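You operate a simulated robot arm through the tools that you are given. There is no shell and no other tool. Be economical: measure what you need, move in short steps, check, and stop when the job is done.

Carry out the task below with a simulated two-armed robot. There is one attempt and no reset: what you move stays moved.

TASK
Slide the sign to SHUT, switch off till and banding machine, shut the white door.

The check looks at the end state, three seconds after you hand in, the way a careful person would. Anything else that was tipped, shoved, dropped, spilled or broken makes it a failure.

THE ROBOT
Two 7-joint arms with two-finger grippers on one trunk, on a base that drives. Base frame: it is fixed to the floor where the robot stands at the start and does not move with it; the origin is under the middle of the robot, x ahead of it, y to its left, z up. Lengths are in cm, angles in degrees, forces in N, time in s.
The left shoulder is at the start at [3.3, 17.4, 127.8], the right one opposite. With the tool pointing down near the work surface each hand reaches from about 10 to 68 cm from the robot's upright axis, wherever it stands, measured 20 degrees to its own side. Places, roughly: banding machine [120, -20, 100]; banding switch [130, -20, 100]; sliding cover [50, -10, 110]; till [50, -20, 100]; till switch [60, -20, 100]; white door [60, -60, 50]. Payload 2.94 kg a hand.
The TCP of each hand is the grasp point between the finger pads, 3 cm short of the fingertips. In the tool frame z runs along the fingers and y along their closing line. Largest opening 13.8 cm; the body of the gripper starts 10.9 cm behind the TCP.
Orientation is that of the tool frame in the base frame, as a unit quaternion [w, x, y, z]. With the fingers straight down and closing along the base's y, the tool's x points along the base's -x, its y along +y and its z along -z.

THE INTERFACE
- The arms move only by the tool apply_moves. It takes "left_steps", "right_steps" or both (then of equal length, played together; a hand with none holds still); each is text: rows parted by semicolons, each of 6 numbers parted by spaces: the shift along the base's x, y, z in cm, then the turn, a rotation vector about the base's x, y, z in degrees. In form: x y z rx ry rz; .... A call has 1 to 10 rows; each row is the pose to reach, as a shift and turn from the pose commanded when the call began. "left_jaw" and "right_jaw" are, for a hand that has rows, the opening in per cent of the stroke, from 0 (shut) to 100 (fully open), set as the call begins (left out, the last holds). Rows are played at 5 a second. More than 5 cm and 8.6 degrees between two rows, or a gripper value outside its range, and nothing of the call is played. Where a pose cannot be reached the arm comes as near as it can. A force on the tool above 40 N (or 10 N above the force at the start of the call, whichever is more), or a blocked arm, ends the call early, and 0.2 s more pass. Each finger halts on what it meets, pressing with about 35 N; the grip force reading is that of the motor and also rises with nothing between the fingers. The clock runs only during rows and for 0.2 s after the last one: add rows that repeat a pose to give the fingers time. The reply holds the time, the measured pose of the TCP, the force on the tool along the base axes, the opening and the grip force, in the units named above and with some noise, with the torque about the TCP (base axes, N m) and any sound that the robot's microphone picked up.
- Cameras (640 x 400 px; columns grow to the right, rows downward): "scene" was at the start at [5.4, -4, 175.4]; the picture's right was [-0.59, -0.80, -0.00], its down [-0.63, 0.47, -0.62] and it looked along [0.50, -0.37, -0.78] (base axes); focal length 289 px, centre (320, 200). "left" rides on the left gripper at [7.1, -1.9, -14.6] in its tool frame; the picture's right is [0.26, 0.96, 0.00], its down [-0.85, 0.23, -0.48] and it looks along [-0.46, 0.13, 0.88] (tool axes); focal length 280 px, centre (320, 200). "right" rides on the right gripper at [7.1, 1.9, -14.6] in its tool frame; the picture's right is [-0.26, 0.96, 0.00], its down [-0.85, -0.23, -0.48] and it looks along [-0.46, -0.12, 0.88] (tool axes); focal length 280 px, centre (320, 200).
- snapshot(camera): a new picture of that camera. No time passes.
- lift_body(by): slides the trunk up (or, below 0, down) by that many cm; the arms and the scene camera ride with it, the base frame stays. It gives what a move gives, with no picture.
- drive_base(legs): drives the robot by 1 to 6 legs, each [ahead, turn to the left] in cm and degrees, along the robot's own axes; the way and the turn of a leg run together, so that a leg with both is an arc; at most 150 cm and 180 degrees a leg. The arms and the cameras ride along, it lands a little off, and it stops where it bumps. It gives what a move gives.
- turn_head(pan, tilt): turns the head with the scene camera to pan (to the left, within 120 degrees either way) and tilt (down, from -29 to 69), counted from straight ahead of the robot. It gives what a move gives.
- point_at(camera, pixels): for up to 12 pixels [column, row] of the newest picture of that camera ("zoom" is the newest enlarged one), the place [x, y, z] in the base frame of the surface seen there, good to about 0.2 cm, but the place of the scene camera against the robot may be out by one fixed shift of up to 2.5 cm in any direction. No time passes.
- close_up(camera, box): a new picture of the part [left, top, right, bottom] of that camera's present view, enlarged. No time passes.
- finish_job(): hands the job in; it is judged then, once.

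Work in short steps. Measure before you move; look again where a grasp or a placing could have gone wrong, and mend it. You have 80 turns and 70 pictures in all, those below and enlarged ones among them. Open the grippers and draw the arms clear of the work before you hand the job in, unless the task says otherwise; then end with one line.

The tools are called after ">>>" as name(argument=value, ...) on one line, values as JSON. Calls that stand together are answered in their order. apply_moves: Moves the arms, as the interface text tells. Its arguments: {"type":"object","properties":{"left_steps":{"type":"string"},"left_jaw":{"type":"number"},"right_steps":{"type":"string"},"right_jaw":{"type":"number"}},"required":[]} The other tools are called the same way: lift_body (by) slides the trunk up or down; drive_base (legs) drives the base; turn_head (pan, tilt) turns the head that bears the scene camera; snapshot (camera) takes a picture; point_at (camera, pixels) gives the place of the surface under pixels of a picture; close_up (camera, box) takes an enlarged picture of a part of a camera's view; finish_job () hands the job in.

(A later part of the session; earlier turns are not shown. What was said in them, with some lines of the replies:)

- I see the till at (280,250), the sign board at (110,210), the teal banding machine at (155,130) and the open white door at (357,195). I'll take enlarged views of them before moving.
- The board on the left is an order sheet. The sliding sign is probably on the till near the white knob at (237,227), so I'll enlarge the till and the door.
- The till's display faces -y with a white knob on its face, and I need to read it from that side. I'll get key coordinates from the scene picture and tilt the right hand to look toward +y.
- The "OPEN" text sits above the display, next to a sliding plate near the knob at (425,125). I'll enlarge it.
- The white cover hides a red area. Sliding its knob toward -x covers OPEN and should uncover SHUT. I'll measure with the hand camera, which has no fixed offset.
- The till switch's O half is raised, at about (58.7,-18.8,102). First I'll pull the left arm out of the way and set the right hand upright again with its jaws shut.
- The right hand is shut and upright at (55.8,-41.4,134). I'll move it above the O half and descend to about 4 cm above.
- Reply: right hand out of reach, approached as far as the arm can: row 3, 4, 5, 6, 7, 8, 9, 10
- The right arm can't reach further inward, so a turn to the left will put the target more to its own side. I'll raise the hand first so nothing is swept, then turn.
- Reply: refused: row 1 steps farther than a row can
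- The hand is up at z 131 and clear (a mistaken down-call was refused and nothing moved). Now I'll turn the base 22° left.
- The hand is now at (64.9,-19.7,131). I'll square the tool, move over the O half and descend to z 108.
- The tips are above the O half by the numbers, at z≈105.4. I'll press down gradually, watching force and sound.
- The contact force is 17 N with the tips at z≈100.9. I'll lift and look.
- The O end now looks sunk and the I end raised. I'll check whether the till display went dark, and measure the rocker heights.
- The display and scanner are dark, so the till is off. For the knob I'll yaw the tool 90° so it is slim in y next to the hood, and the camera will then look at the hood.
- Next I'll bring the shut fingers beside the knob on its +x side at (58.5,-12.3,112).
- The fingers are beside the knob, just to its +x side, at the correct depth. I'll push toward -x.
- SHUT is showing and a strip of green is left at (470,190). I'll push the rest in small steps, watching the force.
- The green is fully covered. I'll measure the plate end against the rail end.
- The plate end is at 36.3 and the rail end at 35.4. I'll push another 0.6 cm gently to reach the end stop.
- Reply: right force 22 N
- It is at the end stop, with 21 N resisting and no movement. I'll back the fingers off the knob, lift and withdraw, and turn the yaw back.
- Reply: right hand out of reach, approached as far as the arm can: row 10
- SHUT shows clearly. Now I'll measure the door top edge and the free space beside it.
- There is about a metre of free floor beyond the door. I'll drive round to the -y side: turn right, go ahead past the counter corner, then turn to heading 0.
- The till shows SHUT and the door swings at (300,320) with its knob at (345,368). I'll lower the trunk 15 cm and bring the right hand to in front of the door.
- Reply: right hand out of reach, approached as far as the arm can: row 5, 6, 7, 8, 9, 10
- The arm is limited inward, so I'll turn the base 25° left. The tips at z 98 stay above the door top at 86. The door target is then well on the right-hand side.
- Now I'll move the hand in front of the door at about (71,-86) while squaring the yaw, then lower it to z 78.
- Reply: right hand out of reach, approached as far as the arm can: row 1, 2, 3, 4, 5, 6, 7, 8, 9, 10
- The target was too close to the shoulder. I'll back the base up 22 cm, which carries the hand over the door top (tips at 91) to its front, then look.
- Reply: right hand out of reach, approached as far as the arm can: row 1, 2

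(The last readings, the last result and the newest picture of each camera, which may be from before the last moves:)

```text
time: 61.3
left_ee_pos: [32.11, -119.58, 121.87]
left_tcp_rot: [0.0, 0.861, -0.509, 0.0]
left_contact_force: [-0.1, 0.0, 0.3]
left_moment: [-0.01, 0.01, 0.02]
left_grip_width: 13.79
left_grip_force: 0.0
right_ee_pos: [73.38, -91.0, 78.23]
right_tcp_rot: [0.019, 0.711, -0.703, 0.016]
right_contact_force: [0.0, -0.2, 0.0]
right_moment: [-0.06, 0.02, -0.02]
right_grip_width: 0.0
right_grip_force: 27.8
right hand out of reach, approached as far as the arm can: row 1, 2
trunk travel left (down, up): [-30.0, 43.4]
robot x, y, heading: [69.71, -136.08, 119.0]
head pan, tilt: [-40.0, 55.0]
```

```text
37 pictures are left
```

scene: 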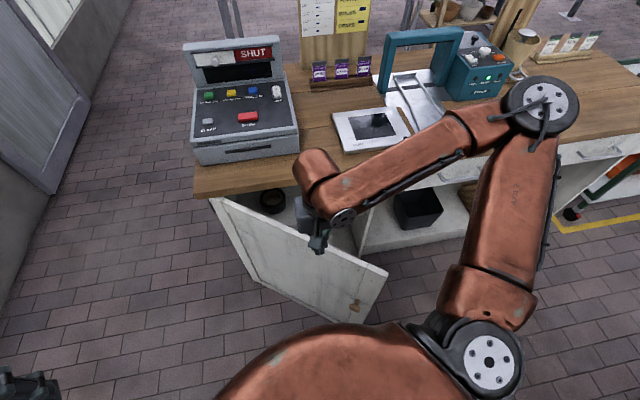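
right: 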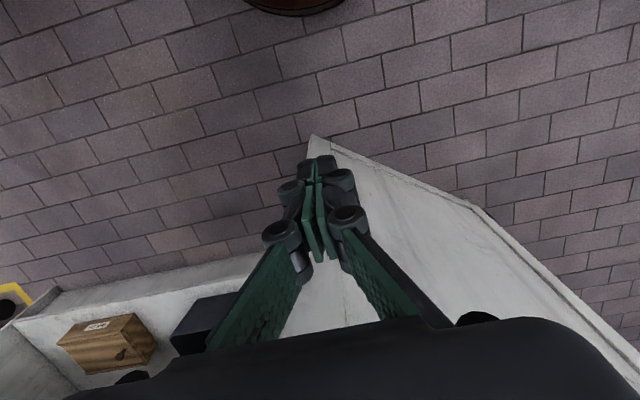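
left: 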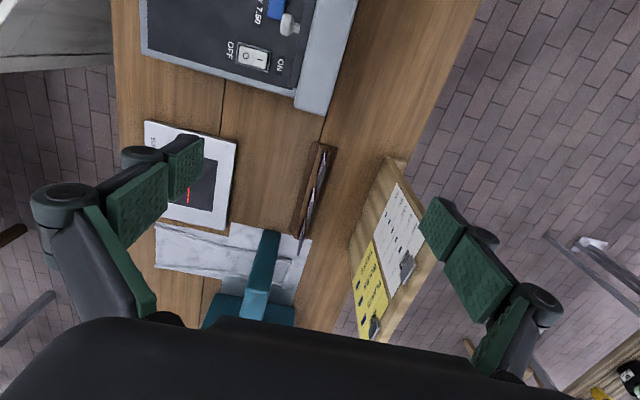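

The fingers are in front of the door's outer face, above the knob's height. I'll push in +y and watch the force.

>>> apply_moves(right_steps="0 3 0 0 0 0; -0.5 6 0 0 0 0; -1 9 0 0 0 0; -1 12 0 0 0 0; -1 15 0 0 0 0; -1 18 0 0 0 0; -1 21 0 0 0 0; -1 24 0 0 0 0; -1 27 0 0 0 0")

>>> snapshot(camera="scene")

```text
time: 63.3
left_ee_pos: [32.1, -119.59, 121.93]
left_tcp_rot: [0.0, 0.861, -0.509, 0.0]
left_contact_force: [0.1, -0.3, 1.1]
left_moment: [-0.01, 0.0, 0.02]
left_grip_width: 13.82
left_grip_force: 0.0
right_ee_pos: [74.97, -67.45, 81.1]
right_tcp_rot: [0.018, 0.71, -0.703, 0.015]
right_contact_force: [0.0, -0.1, 0.3]
right_moment: [0.04, 0.01, -0.02]
right_grip_width: 0.01
right_grip_force: 28.8
right hand out of reach, approached as far as the arm can: row 6, 7, 8, 9
trunk travel left (down, up): [-30.0, 43.4]
robot x, y, heading: [69.58, -136.09, 118.6]
head pan, tilt: [-40.0, 55.0]
```

```text
36 pictures are left
```

scene: 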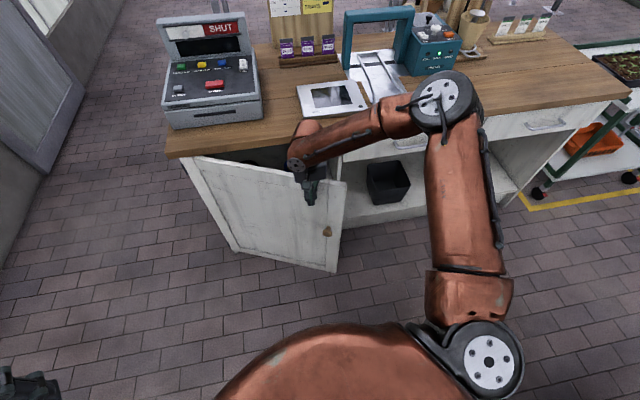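

The door is closing, with the tip now at about y -67. The arm is at its reach, so I'll drive forward 12 cm to continue the push.

>>> drive_base(legs=[[12, 0]])

>>> snapshot(camera="scene")

>>> snapshot(camera="right")

```text
time: 64.5
left_ee_pos: [26.56, -109.39, 122.05]
left_tcp_rot: [-0.002, 0.861, -0.509, -0.001]
left_contact_force: [0.6, 0.0, 0.6]
left_moment: [0.02, 0.0, 0.02]
left_grip_width: 13.79
left_grip_force: 0.0
right_ee_pos: [69.3, -56.99, 81.41]
right_tcp_rot: [0.017, 0.71, -0.703, 0.013]
right_contact_force: [-0.4, -0.5, 0.0]
right_moment: [0.03, 0.01, -0.02]
right_grip_width: 0.03
right_grip_force: 28.4
trunk travel left (down, up): [-30.0, 43.4]
robot x, y, heading: [63.85, -125.79, 118.6]
head pan, tilt: [-40.0, 55.0]
```

```text
35 pictures are left
```

scene: 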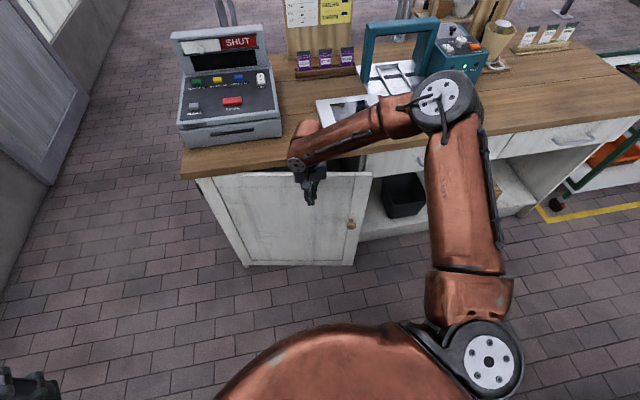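

```text
34 pictures are left
```

right: 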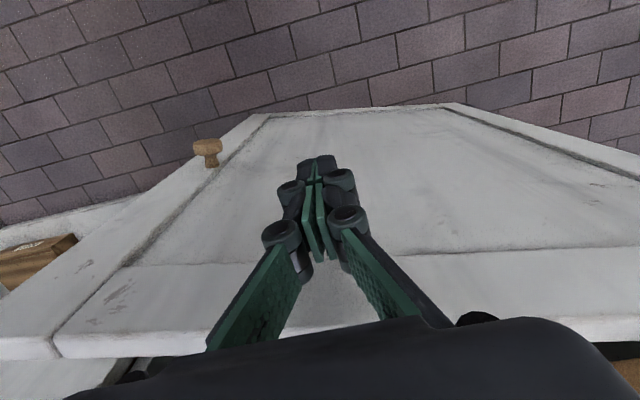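

The door is nearly closed. I'll measure its top edge to see how much is left.

>>> point_at(camera="right", pixels=[[30, 348], [150, 345], [560, 330], [90, 375], [208, 150], [620, 345], [40, 380]])

```text
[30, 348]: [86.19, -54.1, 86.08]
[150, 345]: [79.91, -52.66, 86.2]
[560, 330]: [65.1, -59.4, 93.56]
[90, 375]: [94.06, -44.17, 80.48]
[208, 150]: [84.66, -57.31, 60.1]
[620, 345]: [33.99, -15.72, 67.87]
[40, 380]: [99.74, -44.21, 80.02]
```

The free edge is still about 9 cm open, and the fingers have a slight gap since the door coasted. I'll drive forward 8 cm more.

>>> drive_base(legs=[[8, 0]])

>>> snapshot(camera="right")

>>> point_at(camera="right", pixels=[[30, 348], [120, 350], [208, 150], [150, 300], [500, 300], [90, 385]])

```text
time: 65.6
left_ee_pos: [22.97, -103.05, 122.23]
left_tcp_rot: [-0.004, 0.861, -0.509, -0.006]
left_contact_force: [0.9, -1.1, 1.0]
left_moment: [0.2, 0.08, 0.0]
left_grip_width: 13.82
left_grip_force: 0.0
right_ee_pos: [65.53, -50.4, 81.67]
right_tcp_rot: [0.017, 0.711, -0.703, 0.009]
right_contact_force: [0.5, -1.0, 1.1]
right_moment: [0.1, 0.06, -0.02]
right_grip_width: 0.0
right_grip_force: 28.6
trunk travel left (down, up): [-30.0, 43.4]
robot x, y, heading: [59.6, -118.87, 118.9]
head pan, tilt: [-40.0, 55.0]
```

```text
33 pictures are left
```

right: 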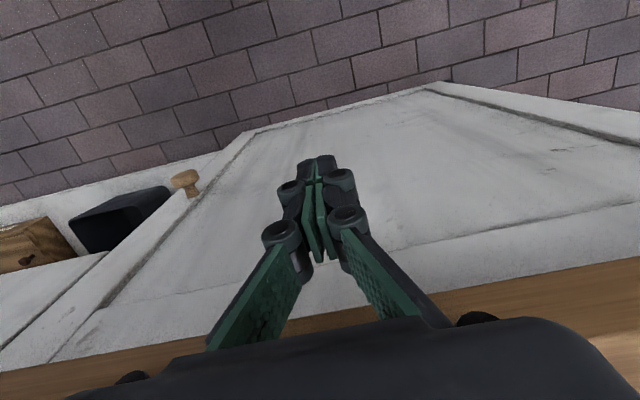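

```text
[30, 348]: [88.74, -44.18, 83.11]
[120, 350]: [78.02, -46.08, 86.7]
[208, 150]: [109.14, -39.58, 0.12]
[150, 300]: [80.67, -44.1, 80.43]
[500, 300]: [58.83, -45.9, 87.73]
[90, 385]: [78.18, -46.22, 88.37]
```

The door face at (80.7,-44.1) looks flush with the drawer face at -44.2. I'll check at several points.

>>> point_at(camera="right", pixels=[[110, 320], [85, 330], [60, 320], [420, 230], [500, 200], [560, 130], [190, 260], [30, 330], [95, 270]])

>>> close_up(camera="right", box=[0, 150, 240, 400])

```text
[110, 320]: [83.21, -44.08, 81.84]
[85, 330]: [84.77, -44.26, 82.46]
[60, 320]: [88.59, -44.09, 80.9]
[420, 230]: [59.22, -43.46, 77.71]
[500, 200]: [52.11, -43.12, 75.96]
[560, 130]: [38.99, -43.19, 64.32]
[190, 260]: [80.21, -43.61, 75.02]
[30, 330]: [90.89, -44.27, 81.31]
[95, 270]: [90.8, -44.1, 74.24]
```

```text
1.60 times, centred on (120, 275) of right
```

zoom: 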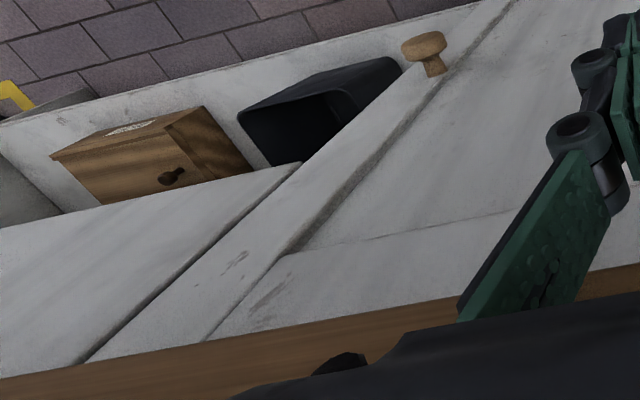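

The door is flush with the drawer faces along its whole width. I'll back off first, then raise the trunk and the right hand well clear.

>>> drive_base(legs=[[-12, 0]])

>>> lift_body(by=22)

>>> apply_moves(right_steps="0 -2 5 0 0 0; 0 -4 10 0 0 0; 0 -6 15 0 0 0; 0 -8 20 0 0 0; 0 -10 25 0 0 0; 0 -10 30 0 0 0; 0 -10 34 0 0 0")

>>> snapshot(camera="scene")

```text
time: 66.9
left_ee_pos: [26.62, -109.46, 120.99]
left_tcp_rot: [0.007, 0.86, -0.51, 0.01]
left_contact_force: [2.9, -3.3, -1.5]
left_moment: [0.28, 0.3, -0.01]
left_grip_width: 13.81
left_grip_force: 0.0
right_ee_pos: [69.63, -58.13, 79.77]
right_tcp_rot: [0.026, 0.709, -0.704, 0.023]
right_contact_force: [-1.3, 0.4, 1.8]
right_moment: [0.13, -0.14, -0.02]
right_grip_width: 0.0
right_grip_force: 28.6
trunk travel left (down, up): [-30.0, 43.4]
robot x, y, heading: [65.56, -128.53, 118.6]
head pan, tilt: [-40.0, 55.0]
stopped in leg 1: the robot was blocked; the commanded pose is now the measured one
```

```text
time: 67.3
left_ee_pos: [26.32, -111.05, 121.74]
left_tcp_rot: [-0.074, 0.891, -0.435, -0.11]
left_contact_force: [-0.4, 0.6, -1.2]
left_moment: [-0.08, 0.0, -0.03]
left_grip_width: 13.8
left_grip_force: 0.1
right_ee_pos: [72.99, -54.37, 82.54]
right_tcp_rot: [-0.004, -0.653, 0.757, 0.026]
right_contact_force: [0.3, -0.2, -1.8]
right_moment: [-0.04, 0.19, -0.01]
right_grip_width: 0.0
right_grip_force: 28.8
trunk travel left (down, up): [-30.6, 42.8]
robot x, y, heading: [65.33, -128.42, 118.6]
head pan, tilt: [-40.0, 55.0]
stopped: the arm was blocked; the commanded pose is now the measured one
```

```text
refused: row 1 steps farther than a row can; nothing moved
```

```text
31 pictures are left
```

scene: 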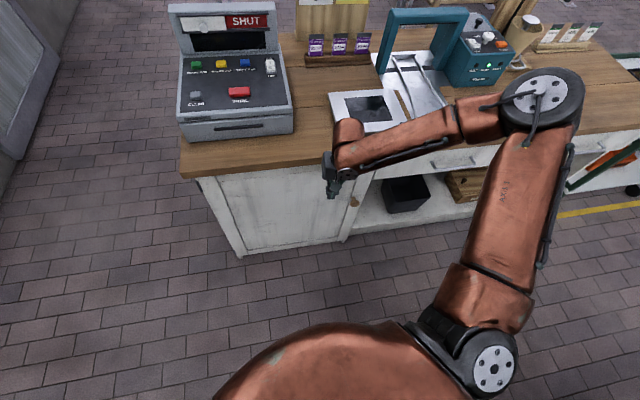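

Something blocked the move: the left tool tilted and the right hand shifted. I'll look before doing anything else.

>>> close_up(camera="scene", box=[290, 30, 490, 230])

>>> snapshot(camera="right")

>>> turn_head(pan=50, tilt=40)

>>> snapshot(camera="scene")

>>> snapshot(camera="left")

```text
2.00 times, centred on (390, 130) of scene
```

zoom: 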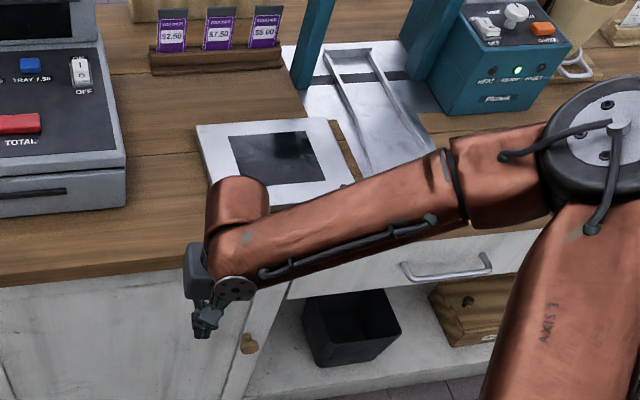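

```text
29 pictures are left
```

right: 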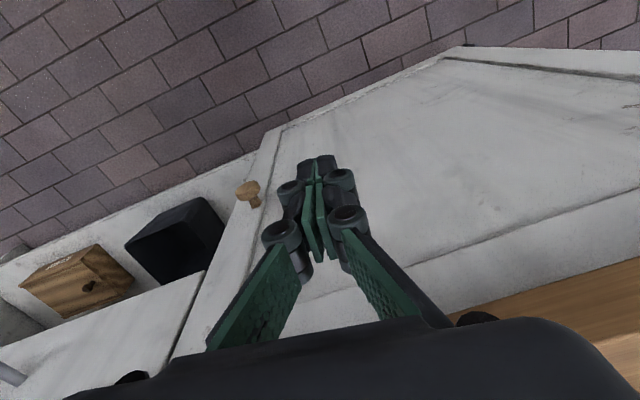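

```text
time: 69.0
left_ee_pos: [29.35, -116.53, 122.76]
left_tcp_rot: [-0.083, 0.883, -0.445, -0.119]
left_contact_force: [-0.1, 1.6, 0.5]
left_moment: [-0.16, -0.08, -0.04]
left_grip_width: 13.79
left_grip_force: 0.1
right_ee_pos: [73.97, -57.82, 85.32]
right_tcp_rot: [0.0, -0.656, 0.752, 0.06]
right_contact_force: [-0.7, -0.1, -0.7]
right_moment: [-0.08, -0.04, 0.01]
right_grip_width: 0.0
right_grip_force: 28.3
trunk travel left (down, up): [-30.6, 42.8]
robot x, y, heading: [65.45, -128.9, 118.6]
head pan, tilt: [50.0, 40.0]
```

```text
28 pictures are left
```

scene: 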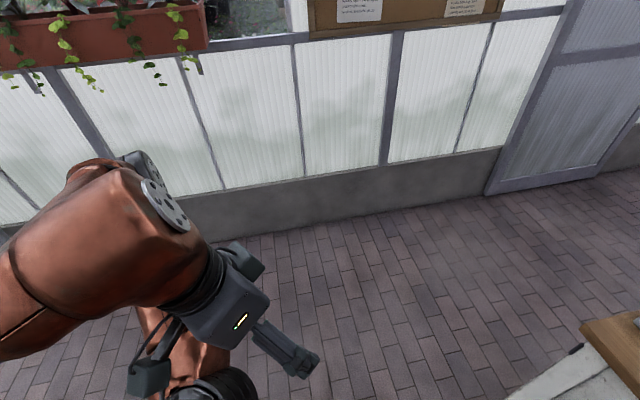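

```text
27 pictures are left
```

left: 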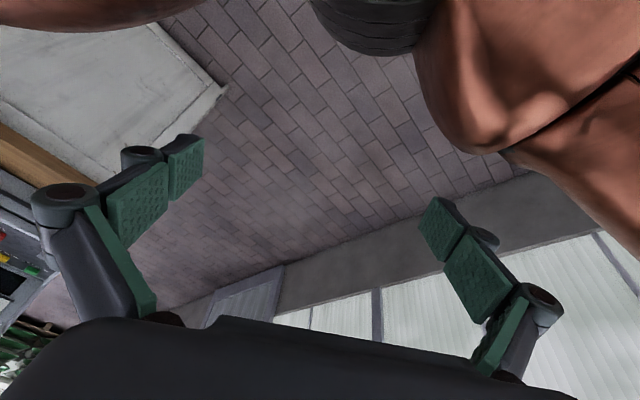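

A greenhouse wall is off to the left with the left elbow near (150,190). I'll measure both to see if the elbow touches.

>>> point_at(camera="scene", pixels=[[163, 205], [125, 150], [80, 170], [250, 120], [200, 65], [40, 90], [100, 30], [20, 180], [260, 215], [300, 370]])

>>> turn_head(pan=100, tilt=30)

>>> snapshot(camera="scene")

```text
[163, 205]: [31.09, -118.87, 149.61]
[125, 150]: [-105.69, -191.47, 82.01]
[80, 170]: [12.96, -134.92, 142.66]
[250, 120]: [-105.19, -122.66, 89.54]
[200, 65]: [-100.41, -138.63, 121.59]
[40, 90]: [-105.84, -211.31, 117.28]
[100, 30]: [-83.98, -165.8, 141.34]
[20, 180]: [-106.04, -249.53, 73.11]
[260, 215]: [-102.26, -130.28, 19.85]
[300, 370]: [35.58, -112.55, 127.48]
```

```text
time: 70.1
left_ee_pos: [29.49, -115.95, 122.74]
left_tcp_rot: [-0.075, 0.879, -0.459, -0.11]
left_contact_force: [-1.6, 0.7, -0.7]
left_moment: [-0.11, -0.07, 0.0]
left_grip_width: 13.81
left_grip_force: 0.0
right_ee_pos: [72.98, -57.27, 85.9]
right_tcp_rot: [-0.001, -0.658, 0.75, 0.069]
right_contact_force: [0.0, 0.2, -1.0]
right_moment: [-0.06, 0.01, -0.03]
right_grip_width: 0.0
right_grip_force: 28.4
trunk travel left (down, up): [-30.6, 42.8]
robot x, y, heading: [65.28, -128.72, 118.5]
head pan, tilt: [100.0, 30.0]
```

```text
26 pictures are left
```

scene: 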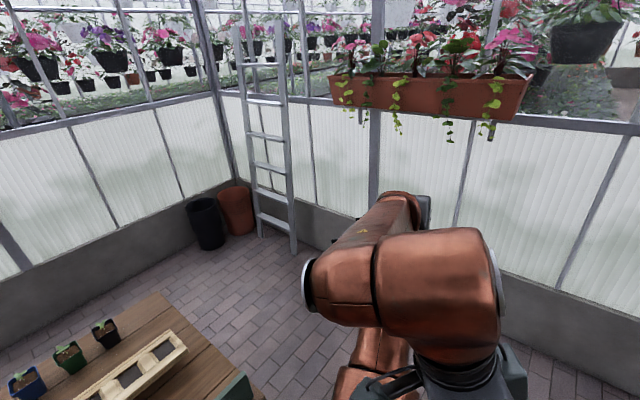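

The left arm doesn't touch the wall (x≈-105). A potting bench is behind to the left, so I'll measure it and look behind to the right too.

>>> point_at(camera="scene", pixels=[[235, 385], [160, 300], [245, 360], [105, 320], [400, 210], [480, 300], [310, 285], [250, 390]])

>>> turn_head(pan=119, tilt=55)

>>> snapshot(camera="scene")

>>> turn_head(pan=-105, tilt=35)

>>> snapshot(camera="scene")

```text
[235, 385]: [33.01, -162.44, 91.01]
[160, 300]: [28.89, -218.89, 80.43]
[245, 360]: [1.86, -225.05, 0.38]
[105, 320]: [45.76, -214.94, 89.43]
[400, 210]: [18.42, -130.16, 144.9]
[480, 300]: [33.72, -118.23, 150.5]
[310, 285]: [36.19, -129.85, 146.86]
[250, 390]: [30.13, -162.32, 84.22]
```

```text
time: 71.0
left_ee_pos: [29.54, -115.33, 122.25]
left_tcp_rot: [-0.027, 0.87, -0.49, -0.052]
left_contact_force: [-0.7, 0.2, 0.5]
left_moment: [0.1, 0.04, 0.06]
left_grip_width: 13.82
left_grip_force: 0.1
right_ee_pos: [72.12, -58.6, 84.27]
right_tcp_rot: [-0.01, -0.685, 0.727, 0.045]
right_contact_force: [0.9, 0.3, 2.2]
right_moment: [0.04, 0.0, -0.02]
right_grip_width: 0.0
right_grip_force: 28.6
trunk travel left (down, up): [-30.6, 42.8]
robot x, y, heading: [65.12, -128.66, 118.7]
head pan, tilt: [119.0, 55.0]
```

```text
25 pictures are left
```

scene: 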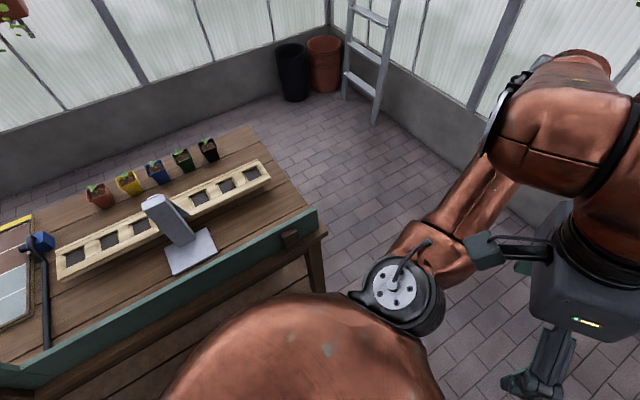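

```text
time: 74.2
left_ee_pos: [32.05, -120.07, 122.71]
left_tcp_rot: [-0.029, 0.866, -0.496, -0.057]
left_contact_force: [-0.9, -0.1, -0.1]
left_moment: [-0.03, -0.06, 0.02]
left_grip_width: 13.83
left_grip_force: 0.0
right_ee_pos: [73.85, -61.56, 85.99]
right_tcp_rot: [-0.004, -0.684, 0.727, 0.06]
right_contact_force: [0.2, 0.1, -0.2]
right_moment: [-0.02, 0.0, 0.0]
right_grip_width: 0.02
right_grip_force: 28.2
trunk travel left (down, up): [-30.6, 42.8]
robot x, y, heading: [65.09, -128.53, 118.5]
head pan, tilt: [-105.0, 35.0]
```

```text
24 pictures are left
```

scene: 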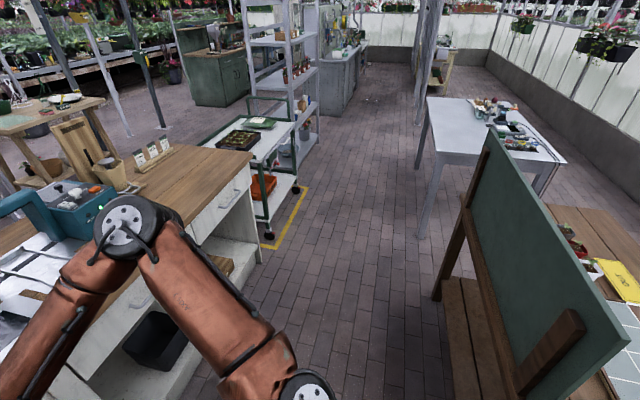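

The potting bench's backboard is close behind (y≈-162), so the left elbow or base probably touched there when backing. Nothing on the bench looks disturbed. I'll edge forward 5 cm, then lift the trunk a little.

>>> drive_base(legs=[[5, 0]])

>>> lift_body(by=5)

```text
time: 75.2
left_ee_pos: [29.72, -115.78, 122.76]
left_tcp_rot: [-0.03, 0.866, -0.495, -0.059]
left_contact_force: [0.3, -0.8, 0.6]
left_moment: [0.17, 0.04, 0.0]
left_grip_width: 13.81
left_grip_force: 0.0
right_ee_pos: [71.56, -57.17, 86.16]
right_tcp_rot: [-0.004, -0.683, 0.727, 0.061]
right_contact_force: [1.7, -0.5, 1.3]
right_moment: [0.06, 0.05, 0.02]
right_grip_width: 0.0
right_grip_force: 28.4
trunk travel left (down, up): [-30.6, 42.8]
robot x, y, heading: [62.79, -124.09, 118.6]
head pan, tilt: [-105.0, 35.0]
```

```text
time: 76.1
left_ee_pos: [29.33, -115.16, 127.58]
left_tcp_rot: [-0.03, 0.867, -0.495, -0.056]
left_contact_force: [0.0, -0.4, -0.4]
left_moment: [0.0, -0.02, 0.04]
left_grip_width: 13.78
left_grip_force: 0.0
right_ee_pos: [71.36, -56.79, 90.72]
right_tcp_rot: [-0.005, -0.684, 0.728, 0.058]
right_contact_force: [0.4, -0.5, 0.6]
right_moment: [-0.03, -0.01, -0.02]
right_grip_width: 0.0
right_grip_force: 28.1
trunk travel left (down, up): [-35.6, 37.8]
robot x, y, heading: [62.92, -124.08, 118.4]
head pan, tilt: [-105.0, 35.0]
```

It's free now. I'll lift the trunk 20 cm more and square the right hand while raising it.

>>> lift_body(by=20)

>>> apply_moves(right_steps="0 0 4 -4.5 -5 0; 0 0 8 -4.5 -5 0; 0 0 12 -4.5 -5 0; 0 0 16 -4.5 -5 0; 0 0 20 -4.5 -5 0; 0 0 20 -4.5 -5 0", left_steps="0 0 0 0 0 0; 0 0 0 0 0 0; 0 0 0 0 0 0; 0 0 0 0 0 0; 0 0 0 0 0 0; 0 0 0 0 0 0")

>>> turn_head(pan=-60, tilt=40)

>>> snapshot(camera="scene")

```text
time: 78.3
left_ee_pos: [29.4, -115.22, 147.55]
left_tcp_rot: [-0.03, 0.866, -0.496, -0.057]
left_contact_force: [0.4, 0.4, -0.6]
left_moment: [-0.02, -0.03, -0.03]
left_grip_width: 13.8
left_grip_force: 0.0
right_ee_pos: [71.41, -56.75, 110.74]
right_tcp_rot: [-0.005, -0.684, 0.727, 0.059]
right_contact_force: [0.2, -1.1, -0.7]
right_moment: [0.0, 0.01, 0.01]
right_grip_width: 0.0
right_grip_force: 28.3
trunk travel left (down, up): [-55.6, 17.8]
robot x, y, heading: [63.01, -124.21, 118.8]
head pan, tilt: [-105.0, 35.0]
```

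```text
time: 79.7
left_ee_pos: [29.3, -115.17, 147.5]
left_tcp_rot: [-0.029, 0.866, -0.495, -0.057]
left_contact_force: [0.1, 0.3, -0.5]
left_moment: [0.01, 0.01, 0.0]
left_grip_width: 13.81
left_grip_force: 0.0
right_ee_pos: [71.26, -56.78, 130.54]
right_tcp_rot: [0.0, -0.685, 0.728, 0.0]
right_contact_force: [-0.6, 0.3, -0.3]
right_moment: [0.0, -0.04, -0.01]
right_grip_width: 0.02
right_grip_force: 28.5
trunk travel left (down, up): [-55.6, 17.8]
robot x, y, heading: [62.95, -124.14, 118.5]
head pan, tilt: [-105.0, 35.0]
```

```text
time: 80.8
left_ee_pos: [29.4, -115.26, 147.57]
left_tcp_rot: [-0.029, 0.866, -0.496, -0.056]
left_contact_force: [0.1, -0.2, -0.7]
left_moment: [0.02, 0.03, 0.01]
left_grip_width: 13.8
left_grip_force: 0.0
right_ee_pos: [71.24, -56.73, 130.64]
right_tcp_rot: [0.0, -0.686, 0.728, 0.0]
right_contact_force: [1.3, 0.8, 0.6]
right_moment: [0.01, 0.02, 0.03]
right_grip_width: 0.0
right_grip_force: 28.1
trunk travel left (down, up): [-55.6, 17.8]
robot x, y, heading: [62.77, -123.93, 118.5]
head pan, tilt: [-60.0, 40.0]
```

```text
23 pictures are left
```

scene: 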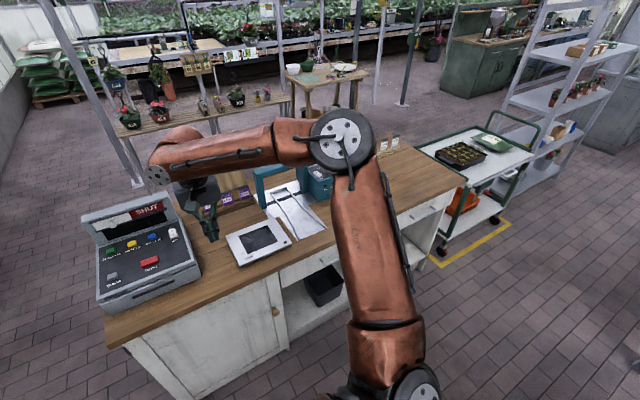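

The door stays shut and the till is unchanged. Before driving, I'll measure the trolley, the rack and the banding area for clearance.

>>> point_at(camera="scene", pixels=[[525, 100], [480, 150], [505, 145], [425, 150], [460, 170], [440, 245], [320, 180], [545, 60], [560, 180], [390, 148]])

>>> close_up(camera="scene", box=[220, 140, 460, 290])

```text
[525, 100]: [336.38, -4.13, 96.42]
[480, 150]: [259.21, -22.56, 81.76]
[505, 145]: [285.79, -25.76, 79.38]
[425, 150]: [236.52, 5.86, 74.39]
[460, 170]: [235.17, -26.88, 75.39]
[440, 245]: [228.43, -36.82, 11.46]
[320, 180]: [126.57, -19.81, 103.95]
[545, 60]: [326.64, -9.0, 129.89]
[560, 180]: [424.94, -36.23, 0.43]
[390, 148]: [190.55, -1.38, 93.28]
```

```text
2.67 times, centred on (340, 215) of scene
```

zoom: 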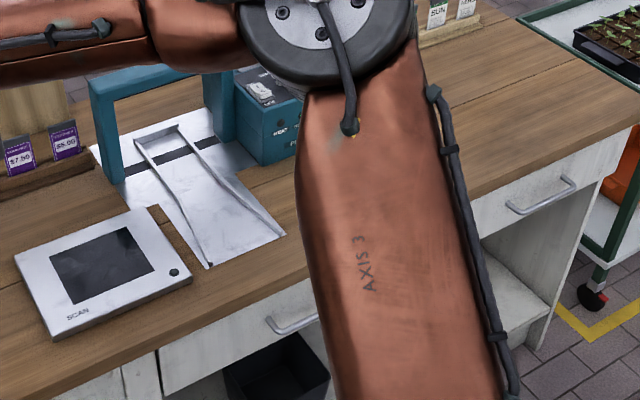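

The trolley is far away (x>225) and the way is clear. I'll drive diagonally to stand in front of the banding machine, turned left so the target is on the right-hand side.

>>> drive_base(legs=[[0, -80], [72, 0], [0, 84]])

>>> turn_head(pan=-35, tilt=45)

>>> snapshot(camera="scene")

>>> snapshot(camera="right")

```text
time: 91.8
left_ee_pos: [84.71, -73.26, 147.49]
left_tcp_rot: [-0.026, 0.895, -0.442, -0.059]
left_contact_force: [-0.6, 0.5, 0.1]
left_moment: [0.01, 0.0, -0.03]
left_grip_width: 13.79
left_grip_force: 0.1
right_ee_pos: [119.34, -10.24, 130.64]
right_tcp_rot: [0.001, 0.728, -0.686, -0.001]
right_contact_force: [0.1, 0.3, 0.1]
right_moment: [-0.03, 0.02, -0.01]
right_grip_width: 0.0
right_grip_force: 28.7
trunk travel left (down, up): [-55.6, 17.8]
robot x, y, heading: [119.22, -77.75, 125.3]
head pan, tilt: [-60.0, 40.0]
```

```text
time: 92.7
left_ee_pos: [84.67, -73.18, 147.66]
left_tcp_rot: [-0.026, 0.894, -0.443, -0.059]
left_contact_force: [0.0, -0.2, 0.3]
left_moment: [0.04, 0.05, 0.01]
left_grip_width: 13.8
left_grip_force: 0.1
right_ee_pos: [119.36, -10.28, 130.65]
right_tcp_rot: [0.0, 0.727, -0.687, 0.0]
right_contact_force: [-0.1, 0.6, -0.3]
right_moment: [0.04, -0.02, -0.01]
right_grip_width: 0.0
right_grip_force: 28.2
trunk travel left (down, up): [-55.6, 17.8]
robot x, y, heading: [119.3, -78.2, 124.9]
head pan, tilt: [-35.0, 45.0]
```

```text
21 pictures are left
```

scene: 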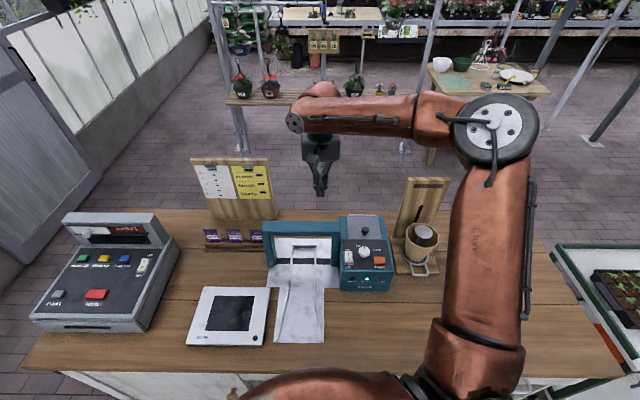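

```text
20 pictures are left
```

right: 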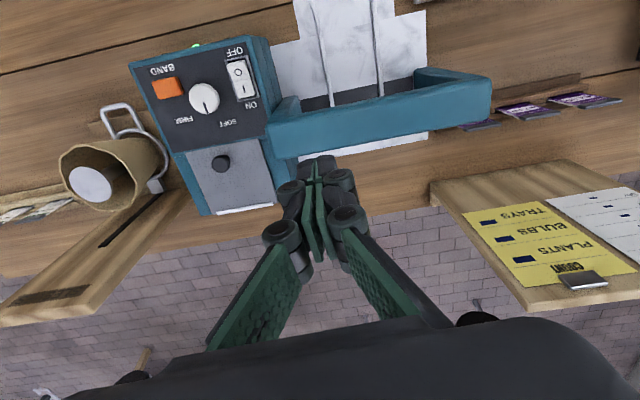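

The banding switch is at (241,78) in the right camera, with OFF toward -y. I'll enlarge and measure it.

>>> close_up(camera="right", box=[120, 30, 280, 130])

>>> point_at(camera="zoom", pixels=[[472, 145], [475, 160], [483, 185], [490, 205], [495, 240], [497, 255], [515, 200], [455, 200], [340, 270], [190, 230], [475, 130], [440, 60]])

```text
4.00 times, centred on (200, 80) of right
```

zoom: 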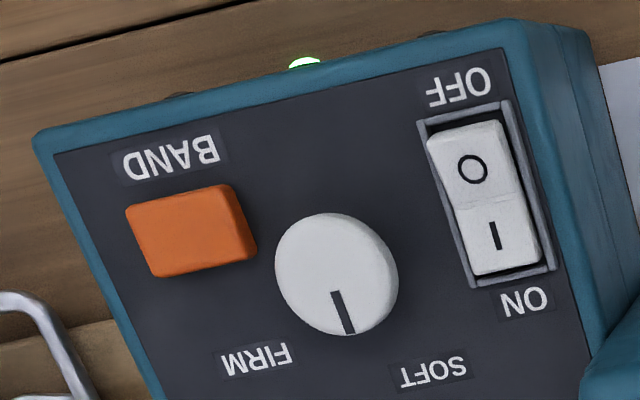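

```text
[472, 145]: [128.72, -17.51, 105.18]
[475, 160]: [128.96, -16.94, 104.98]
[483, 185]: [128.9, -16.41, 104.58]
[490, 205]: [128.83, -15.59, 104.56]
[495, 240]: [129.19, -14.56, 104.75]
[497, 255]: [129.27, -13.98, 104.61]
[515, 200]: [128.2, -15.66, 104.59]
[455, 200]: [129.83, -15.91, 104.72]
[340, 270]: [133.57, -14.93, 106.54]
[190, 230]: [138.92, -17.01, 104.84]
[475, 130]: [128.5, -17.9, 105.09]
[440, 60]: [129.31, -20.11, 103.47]
```

The O half is at about (128.8,-17.3,105.1), and the dial and BAND button lie at x>131.5. I'll position above it at (128.7,-17.9) and descend to z 112.

>>> apply_moves(right_steps="3.1 -2.5 0 0 0 -3.2; 6.2 -5 0 0 0 -3.2; 9.3 -7.6 0 0 0 -3.2; 9.3 -7.6 -5 0 0 -3.2; 9.3 -7.6 -10 0 0 -3.2; 9.3 -7.6 -15 0 0 -3.2; 9.3 -7.6 -18.5 0 0 -3.2; 9.3 -7.6 -18.5 0 0 -3.2")

>>> snapshot(camera="right")

>>> close_up(camera="scene", box=[280, 160, 440, 300])

```text
time: 94.5
left_ee_pos: [84.78, -73.22, 147.58]
left_tcp_rot: [-0.027, 0.894, -0.443, -0.058]
left_contact_force: [0.8, -0.9, -0.4]
left_moment: [-0.01, 0.03, 0.02]
left_grip_width: 13.8
left_grip_force: 0.0
right_ee_pos: [128.76, -18.07, 112.06]
right_tcp_rot: [0.0, 0.708, -0.706, 0.0]
right_contact_force: [-0.5, 0.8, 0.5]
right_moment: [0.04, 0.02, 0.01]
right_grip_width: 0.0
right_grip_force: 28.3
trunk travel left (down, up): [-55.6, 17.8]
robot x, y, heading: [118.56, -78.1, 125.2]
head pan, tilt: [-35.0, 45.0]
```

```text
18 pictures are left
```

right: 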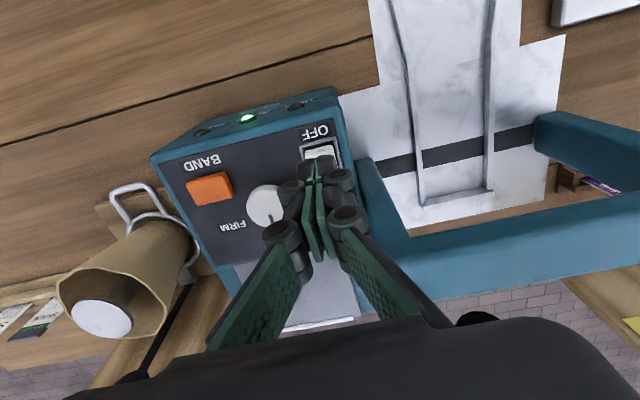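

```text
2.86 times, centred on (360, 230) of scene
```

zoom: 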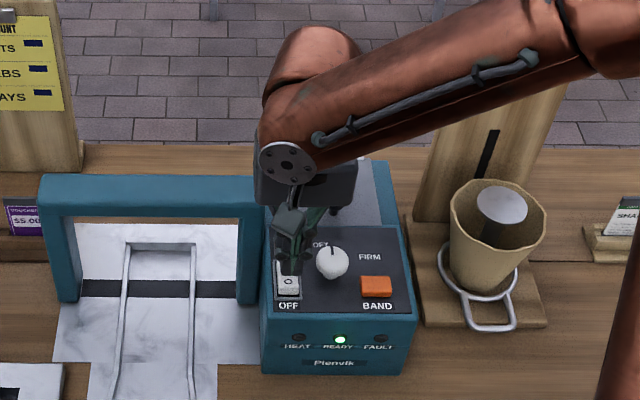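

Aligned: the fingers are right over the switch column and clear of the dial. Pressing down gradually.

>>> apply_moves(right_steps="0 0 -2 0 0 0; 0 0 -3 0 0 0; 0 0 -3.8 0 0 0; 0 0 -4.3 0 0 0; 0 0 -4.7 0 0 0; 0 0 -5 0 0 0; 0 0 -5 0 0 0")

```text
time: 96.1
left_ee_pos: [84.67, -73.18, 147.59]
left_tcp_rot: [-0.027, 0.894, -0.443, -0.059]
left_contact_force: [-0.4, 0.2, -1.1]
left_moment: [0.0, 0.02, -0.02]
left_grip_width: 13.78
left_grip_force: 0.1
right_ee_pos: [128.63, -18.04, 107.11]
right_tcp_rot: [-0.001, 0.708, -0.707, -0.001]
right_contact_force: [0.6, 0.3, -0.2]
right_moment: [-0.02, -0.02, 0.0]
right_grip_width: 0.0
right_grip_force: 28.3
trunk travel left (down, up): [-55.6, 17.8]
robot x, y, heading: [119.07, -78.41, 125.3]
head pan, tilt: [-35.0, 45.0]
```

Force is zero now, so it may have flipped. I'll look before lifting.

>>> apply_moves(right_steps="0 0 4 0 0 0; 0 0 8 0 0 0; 0 4 12 0 0 0; 0 8 14 0 0 0; 0 8 14 0 0 0")

>>> snapshot(camera="right")

>>> close_up(camera="scene", box=[320, 200, 410, 300])

```text
refused: row 3 steps farther than a row can; nothing moved
```

```text
16 pictures are left
```

right: 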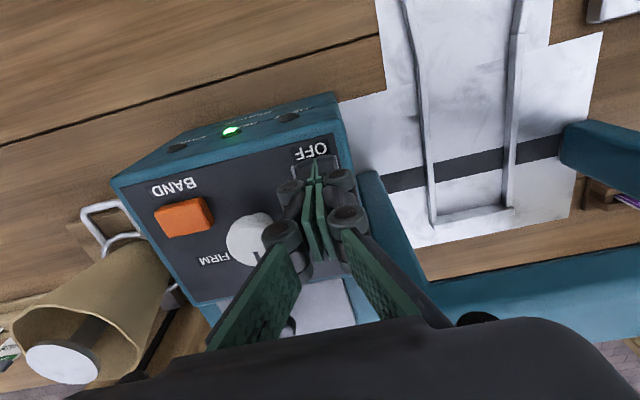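

```text
4.00 times, centred on (365, 250) of scene
```

zoom: 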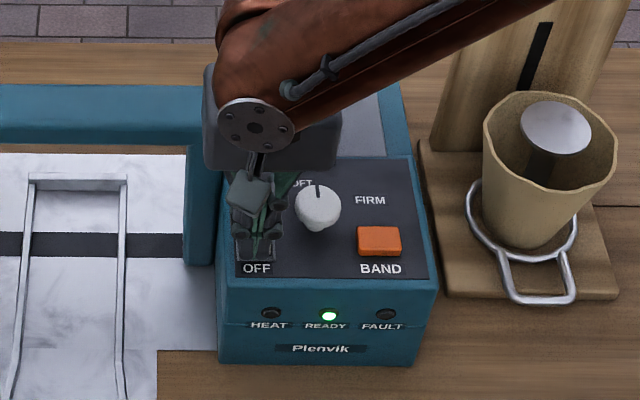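

The READY lamp is still lit and there is no force, so there's no contact yet. I'll press further down in small steps.

>>> apply_moves(right_steps="0 0 -0.3 0 0 0; 0 0 -0.6 0 0 0; 0 0 -0.6 0 0 0")

```text
time: 96.7
left_ee_pos: [84.6, -73.57, 147.55]
left_tcp_rot: [-0.028, 0.893, -0.445, -0.058]
left_contact_force: [-0.1, -0.8, -1.0]
left_moment: [0.01, -0.04, -0.01]
left_grip_width: 13.8
left_grip_force: 0.2
right_ee_pos: [128.61, -17.99, 107.02]
right_tcp_rot: [-0.003, 0.709, -0.706, -0.003]
right_contact_force: [7.2, -10.7, 27.9]
right_moment: [0.06, -0.24, 0.0]
right_grip_width: 0.6
right_grip_force: 28.2
trunk travel left (down, up): [-55.6, 17.8]
robot x, y, heading: [118.96, -77.91, 125.1]
head pan, tilt: [-35.0, 45.0]
stopped in row 3 (right hand): the force on the tool passed its limit at 43 N (the readings are from after the stop); the commanded pose is now the measured one
```

Force hit 43 N and the jaws spread slightly, so I may be on the bezel. I'll lift and inspect.

>>> apply_moves(right_steps="0 0 3 0 0 0; 0 0 6 0 0 0; 0 3 9 0 0 0; 0 6 11 0 0 0; 0 6 11 0 0 0", right_jaw=0)

>>> close_up(camera="right", box=[140, 60, 380, 210])

```text
time: 97.9
left_ee_pos: [84.77, -73.28, 147.6]
left_tcp_rot: [-0.026, 0.894, -0.443, -0.059]
left_contact_force: [0.3, 0.9, 0.1]
left_moment: [0.0, 0.01, 0.0]
left_grip_width: 13.77
left_grip_force: 0.0
right_ee_pos: [128.51, -11.66, 117.77]
right_tcp_rot: [-0.002, 0.708, -0.706, -0.003]
right_contact_force: [0.3, 0.9, -1.1]
right_moment: [0.0, -0.01, 0.03]
right_grip_width: 0.02
right_grip_force: 28.8
trunk travel left (down, up): [-55.6, 17.8]
robot x, y, heading: [119.03, -78.17, 125.2]
head pan, tilt: [-35.0, 45.0]
```

```text
2.67 times, centred on (260, 135) of right
```

zoom: 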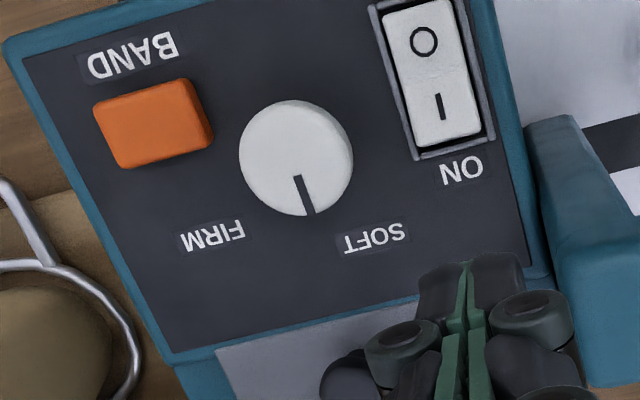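

I'll check the rocker heights and the lamp.

>>> point_at(camera="zoom", pixels=[[415, 25], [440, 20], [425, 65], [440, 80], [450, 125], [470, 130], [460, 155], [395, 100], [485, 100], [300, 150]])

>>> snapshot(camera="right")

```text
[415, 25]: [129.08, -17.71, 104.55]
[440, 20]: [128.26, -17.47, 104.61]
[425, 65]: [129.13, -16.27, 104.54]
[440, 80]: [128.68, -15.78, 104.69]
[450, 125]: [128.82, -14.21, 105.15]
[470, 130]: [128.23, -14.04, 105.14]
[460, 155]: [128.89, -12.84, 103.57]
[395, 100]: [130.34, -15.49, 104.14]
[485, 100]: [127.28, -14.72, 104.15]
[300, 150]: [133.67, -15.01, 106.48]
```

```text
13 pictures are left
```

right: 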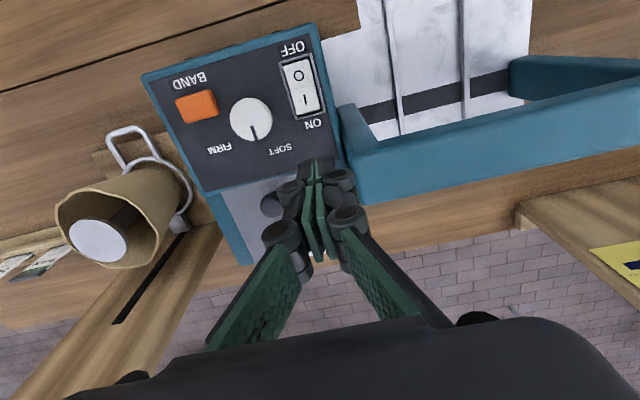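

The rocker has flipped (O end 104.5, I end 105.15) and the machine hasn't moved. I'll raise the hand clear, open the jaws, then back the base off and take a final look.

>>> apply_moves(right_steps="0 0 5 0 0 0; 0 0 10 0 0 0; 0 0 15 0 0 0; 0 0 18 0 0 0; 0 0 18 0 0 0; 0 0 18 0 0 0; 0 0 18 0 0 0; 0 0 18 0 0 0")

>>> drive_base(legs=[[-28, 0]])

>>> turn_head(pan=-30, tilt=40)

>>> snapshot(camera="scene")

```text
time: 99.7
left_ee_pos: [84.64, -73.22, 147.6]
left_tcp_rot: [-0.027, 0.894, -0.444, -0.058]
left_contact_force: [0.7, -0.6, 0.7]
left_moment: [-0.02, -0.01, 0.01]
left_grip_width: 13.79
left_grip_force: 0.0
right_ee_pos: [128.55, -11.83, 135.45]
right_tcp_rot: [-0.002, 0.709, -0.706, -0.002]
right_contact_force: [-0.1, -0.1, -0.8]
right_moment: [0.01, 0.01, 0.0]
right_grip_width: 0.0
right_grip_force: 28.9
trunk travel left (down, up): [-55.6, 17.8]
robot x, y, heading: [118.8, -78.28, 125.6]
head pan, tilt: [-35.0, 45.0]
```

```text
time: 101.7
left_ee_pos: [100.78, -95.92, 147.51]
left_tcp_rot: [-0.026, 0.894, -0.444, -0.059]
left_contact_force: [0.6, -1.0, 0.3]
left_moment: [0.04, 0.03, -0.02]
left_grip_width: 13.8
left_grip_force: 0.1
right_ee_pos: [144.8, -34.58, 135.38]
right_tcp_rot: [-0.001, 0.707, -0.707, -0.002]
right_contact_force: [-0.1, 0.1, 0.4]
right_moment: [0.02, -0.01, 0.0]
right_grip_width: 0.01
right_grip_force: 28.3
trunk travel left (down, up): [-55.6, 17.8]
robot x, y, heading: [135.11, -100.63, 125.2]
head pan, tilt: [-35.0, 45.0]
```

```text
time: 102.3
left_ee_pos: [100.86, -95.97, 147.49]
left_tcp_rot: [-0.025, 0.894, -0.444, -0.058]
left_contact_force: [0.9, -0.2, 0.6]
left_moment: [0.03, 0.02, -0.02]
left_grip_width: 13.8
left_grip_force: 0.0
right_ee_pos: [144.86, -34.6, 135.57]
right_tcp_rot: [-0.002, 0.708, -0.706, -0.003]
right_contact_force: [-0.9, -0.2, -0.7]
right_moment: [0.02, -0.01, -0.02]
right_grip_width: 0.0
right_grip_force: 28.8
trunk travel left (down, up): [-55.6, 17.8]
robot x, y, heading: [135.07, -101.05, 125.5]
head pan, tilt: [-30.0, 40.0]
```

```text
12 pictures are left
```

scene: 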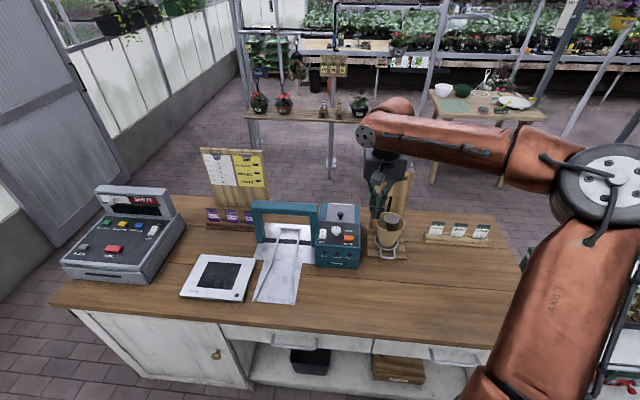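

The door is shut. I'll enlarge the machine, till and door, open the right jaws, and look at the bench behind for any disturbance.

>>> close_up(camera="scene", box=[290, 190, 370, 290])

>>> close_up(camera="scene", box=[50, 180, 290, 390])

>>> apply_moves(right_steps="0 -4 0 0 0 0; 0 -8 0 0 0 0; 0 -12 0 0 0 0; 0 -12 0 0 0 0; 0 -12 0 0 0 0; 0 -12 0 0 0 0; 0 -12 0 0 0 0; 0 -12 0 0 0 0", right_jaw=100)

>>> turn_head(pan=115, tilt=35)

>>> snapshot(camera="scene")

```text
4.00 times, centred on (330, 240) of scene
```

zoom: 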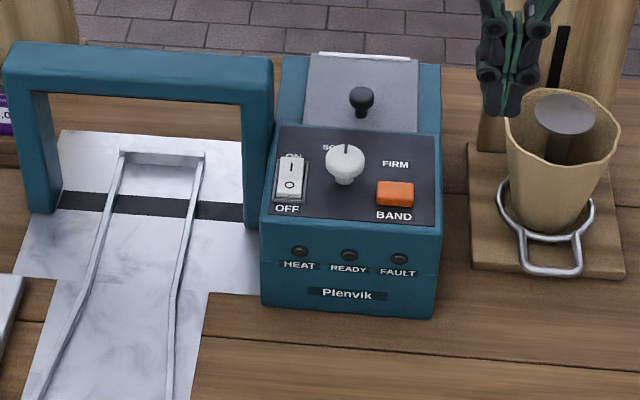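

```text
1.90 times, centred on (170, 285) of scene
```

zoom: 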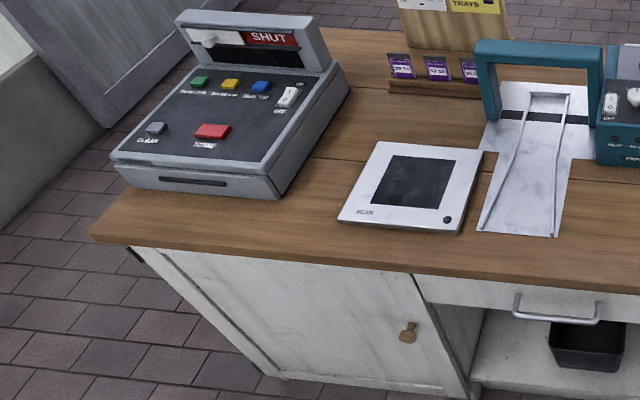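

```text
time: 104.2
left_ee_pos: [100.72, -95.97, 147.57]
left_tcp_rot: [-0.025, 0.894, -0.444, -0.058]
left_contact_force: [-0.3, 0.3, -0.1]
left_moment: [-0.03, 0.0, -0.03]
left_grip_width: 13.84
left_grip_force: 0.0
right_ee_pos: [144.72, -46.67, 135.25]
right_tcp_rot: [-0.001, 0.708, -0.706, -0.003]
right_contact_force: [-0.6, 0.3, 0.3]
right_moment: [0.01, 0.02, 0.01]
right_grip_width: 13.82
right_grip_force: 0.2
trunk travel left (down, up): [-55.6, 17.8]
robot x, y, heading: [135.16, -100.64, 125.4]
head pan, tilt: [-30.0, 40.0]
```

```text
time: 106.4
left_ee_pos: [100.78, -96.05, 147.5]
left_tcp_rot: [-0.026, 0.894, -0.443, -0.058]
left_contact_force: [0.7, 0.5, -0.1]
left_moment: [0.0, 0.01, -0.01]
left_grip_width: 13.81
left_grip_force: 0.1
right_ee_pos: [144.71, -46.61, 135.27]
right_tcp_rot: [-0.001, 0.708, -0.706, -0.002]
right_contact_force: [0.1, 0.6, -0.3]
right_moment: [0.01, 0.02, 0.0]
right_grip_width: 13.81
right_grip_force: 0.0
trunk travel left (down, up): [-55.6, 17.8]
robot x, y, heading: [135.26, -100.96, 125.2]
head pan, tilt: [115.0, 35.0]
```

```text
9 pictures are left
```

scene: 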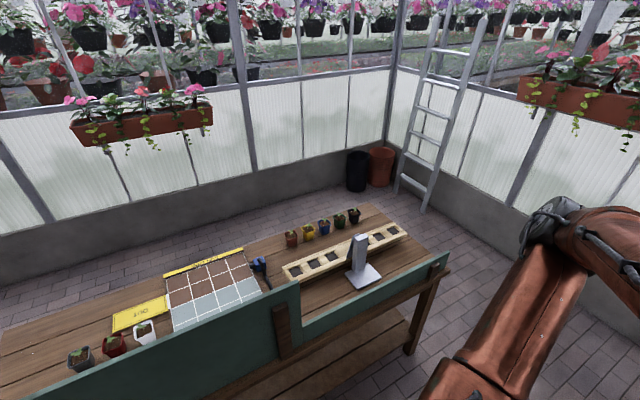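

Lamps are dark, the sign shows SHUT and the bench is undisturbed. One last flushness check on the door.

>>> turn_head(pan=-20, tilt=45)

>>> snapshot(camera="scene")

```text
time: 108.6
left_ee_pos: [100.78, -95.98, 147.48]
left_tcp_rot: [-0.026, 0.894, -0.443, -0.058]
left_contact_force: [-0.9, -1.3, -1.0]
left_moment: [0.02, -0.01, -0.02]
left_grip_width: 13.81
left_grip_force: 0.0
right_ee_pos: [144.71, -46.67, 135.33]
right_tcp_rot: [-0.002, 0.707, -0.707, -0.002]
right_contact_force: [0.6, -1.2, -0.7]
right_moment: [0.01, 0.03, -0.01]
right_grip_width: 13.83
right_grip_force: 0.0
trunk travel left (down, up): [-55.6, 17.8]
robot x, y, heading: [135.26, -100.94, 125.4]
head pan, tilt: [-20.0, 45.0]
```

```text
8 pictures are left
```

scene: 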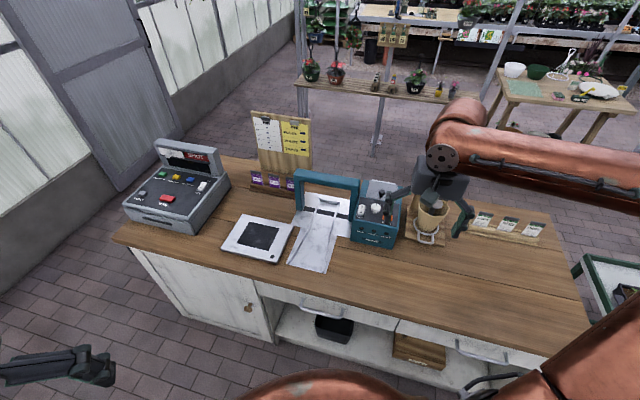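

>>> point_at(camera="scene", pixels=[[145, 265], [200, 285], [250, 292], [262, 325], [247, 322], [275, 293], [350, 315], [185, 300], [268, 340]])

```text
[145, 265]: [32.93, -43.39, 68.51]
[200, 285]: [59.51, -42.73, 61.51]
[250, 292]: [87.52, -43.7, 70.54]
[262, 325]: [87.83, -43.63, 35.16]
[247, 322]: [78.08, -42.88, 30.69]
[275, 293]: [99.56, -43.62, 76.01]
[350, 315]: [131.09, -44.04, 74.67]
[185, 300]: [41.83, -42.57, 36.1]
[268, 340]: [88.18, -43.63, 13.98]
```

The door's free edge (y≈-43.6) is flush with the drawer fronts and with the hinge side, so it is fully shut. Everything is done and the arms are clear with jaws open, so I'm handing in.

>>> finish_job()

```text
The job is handed in.
```

The sign reads SHUT, the till and banding machine are switched off and their lights are dark, and the white door is closed flush. While backing away from the door the robot was briefly blocked, probably by the potting bench behind it; nothing on the bench looked disturbed afterwards.
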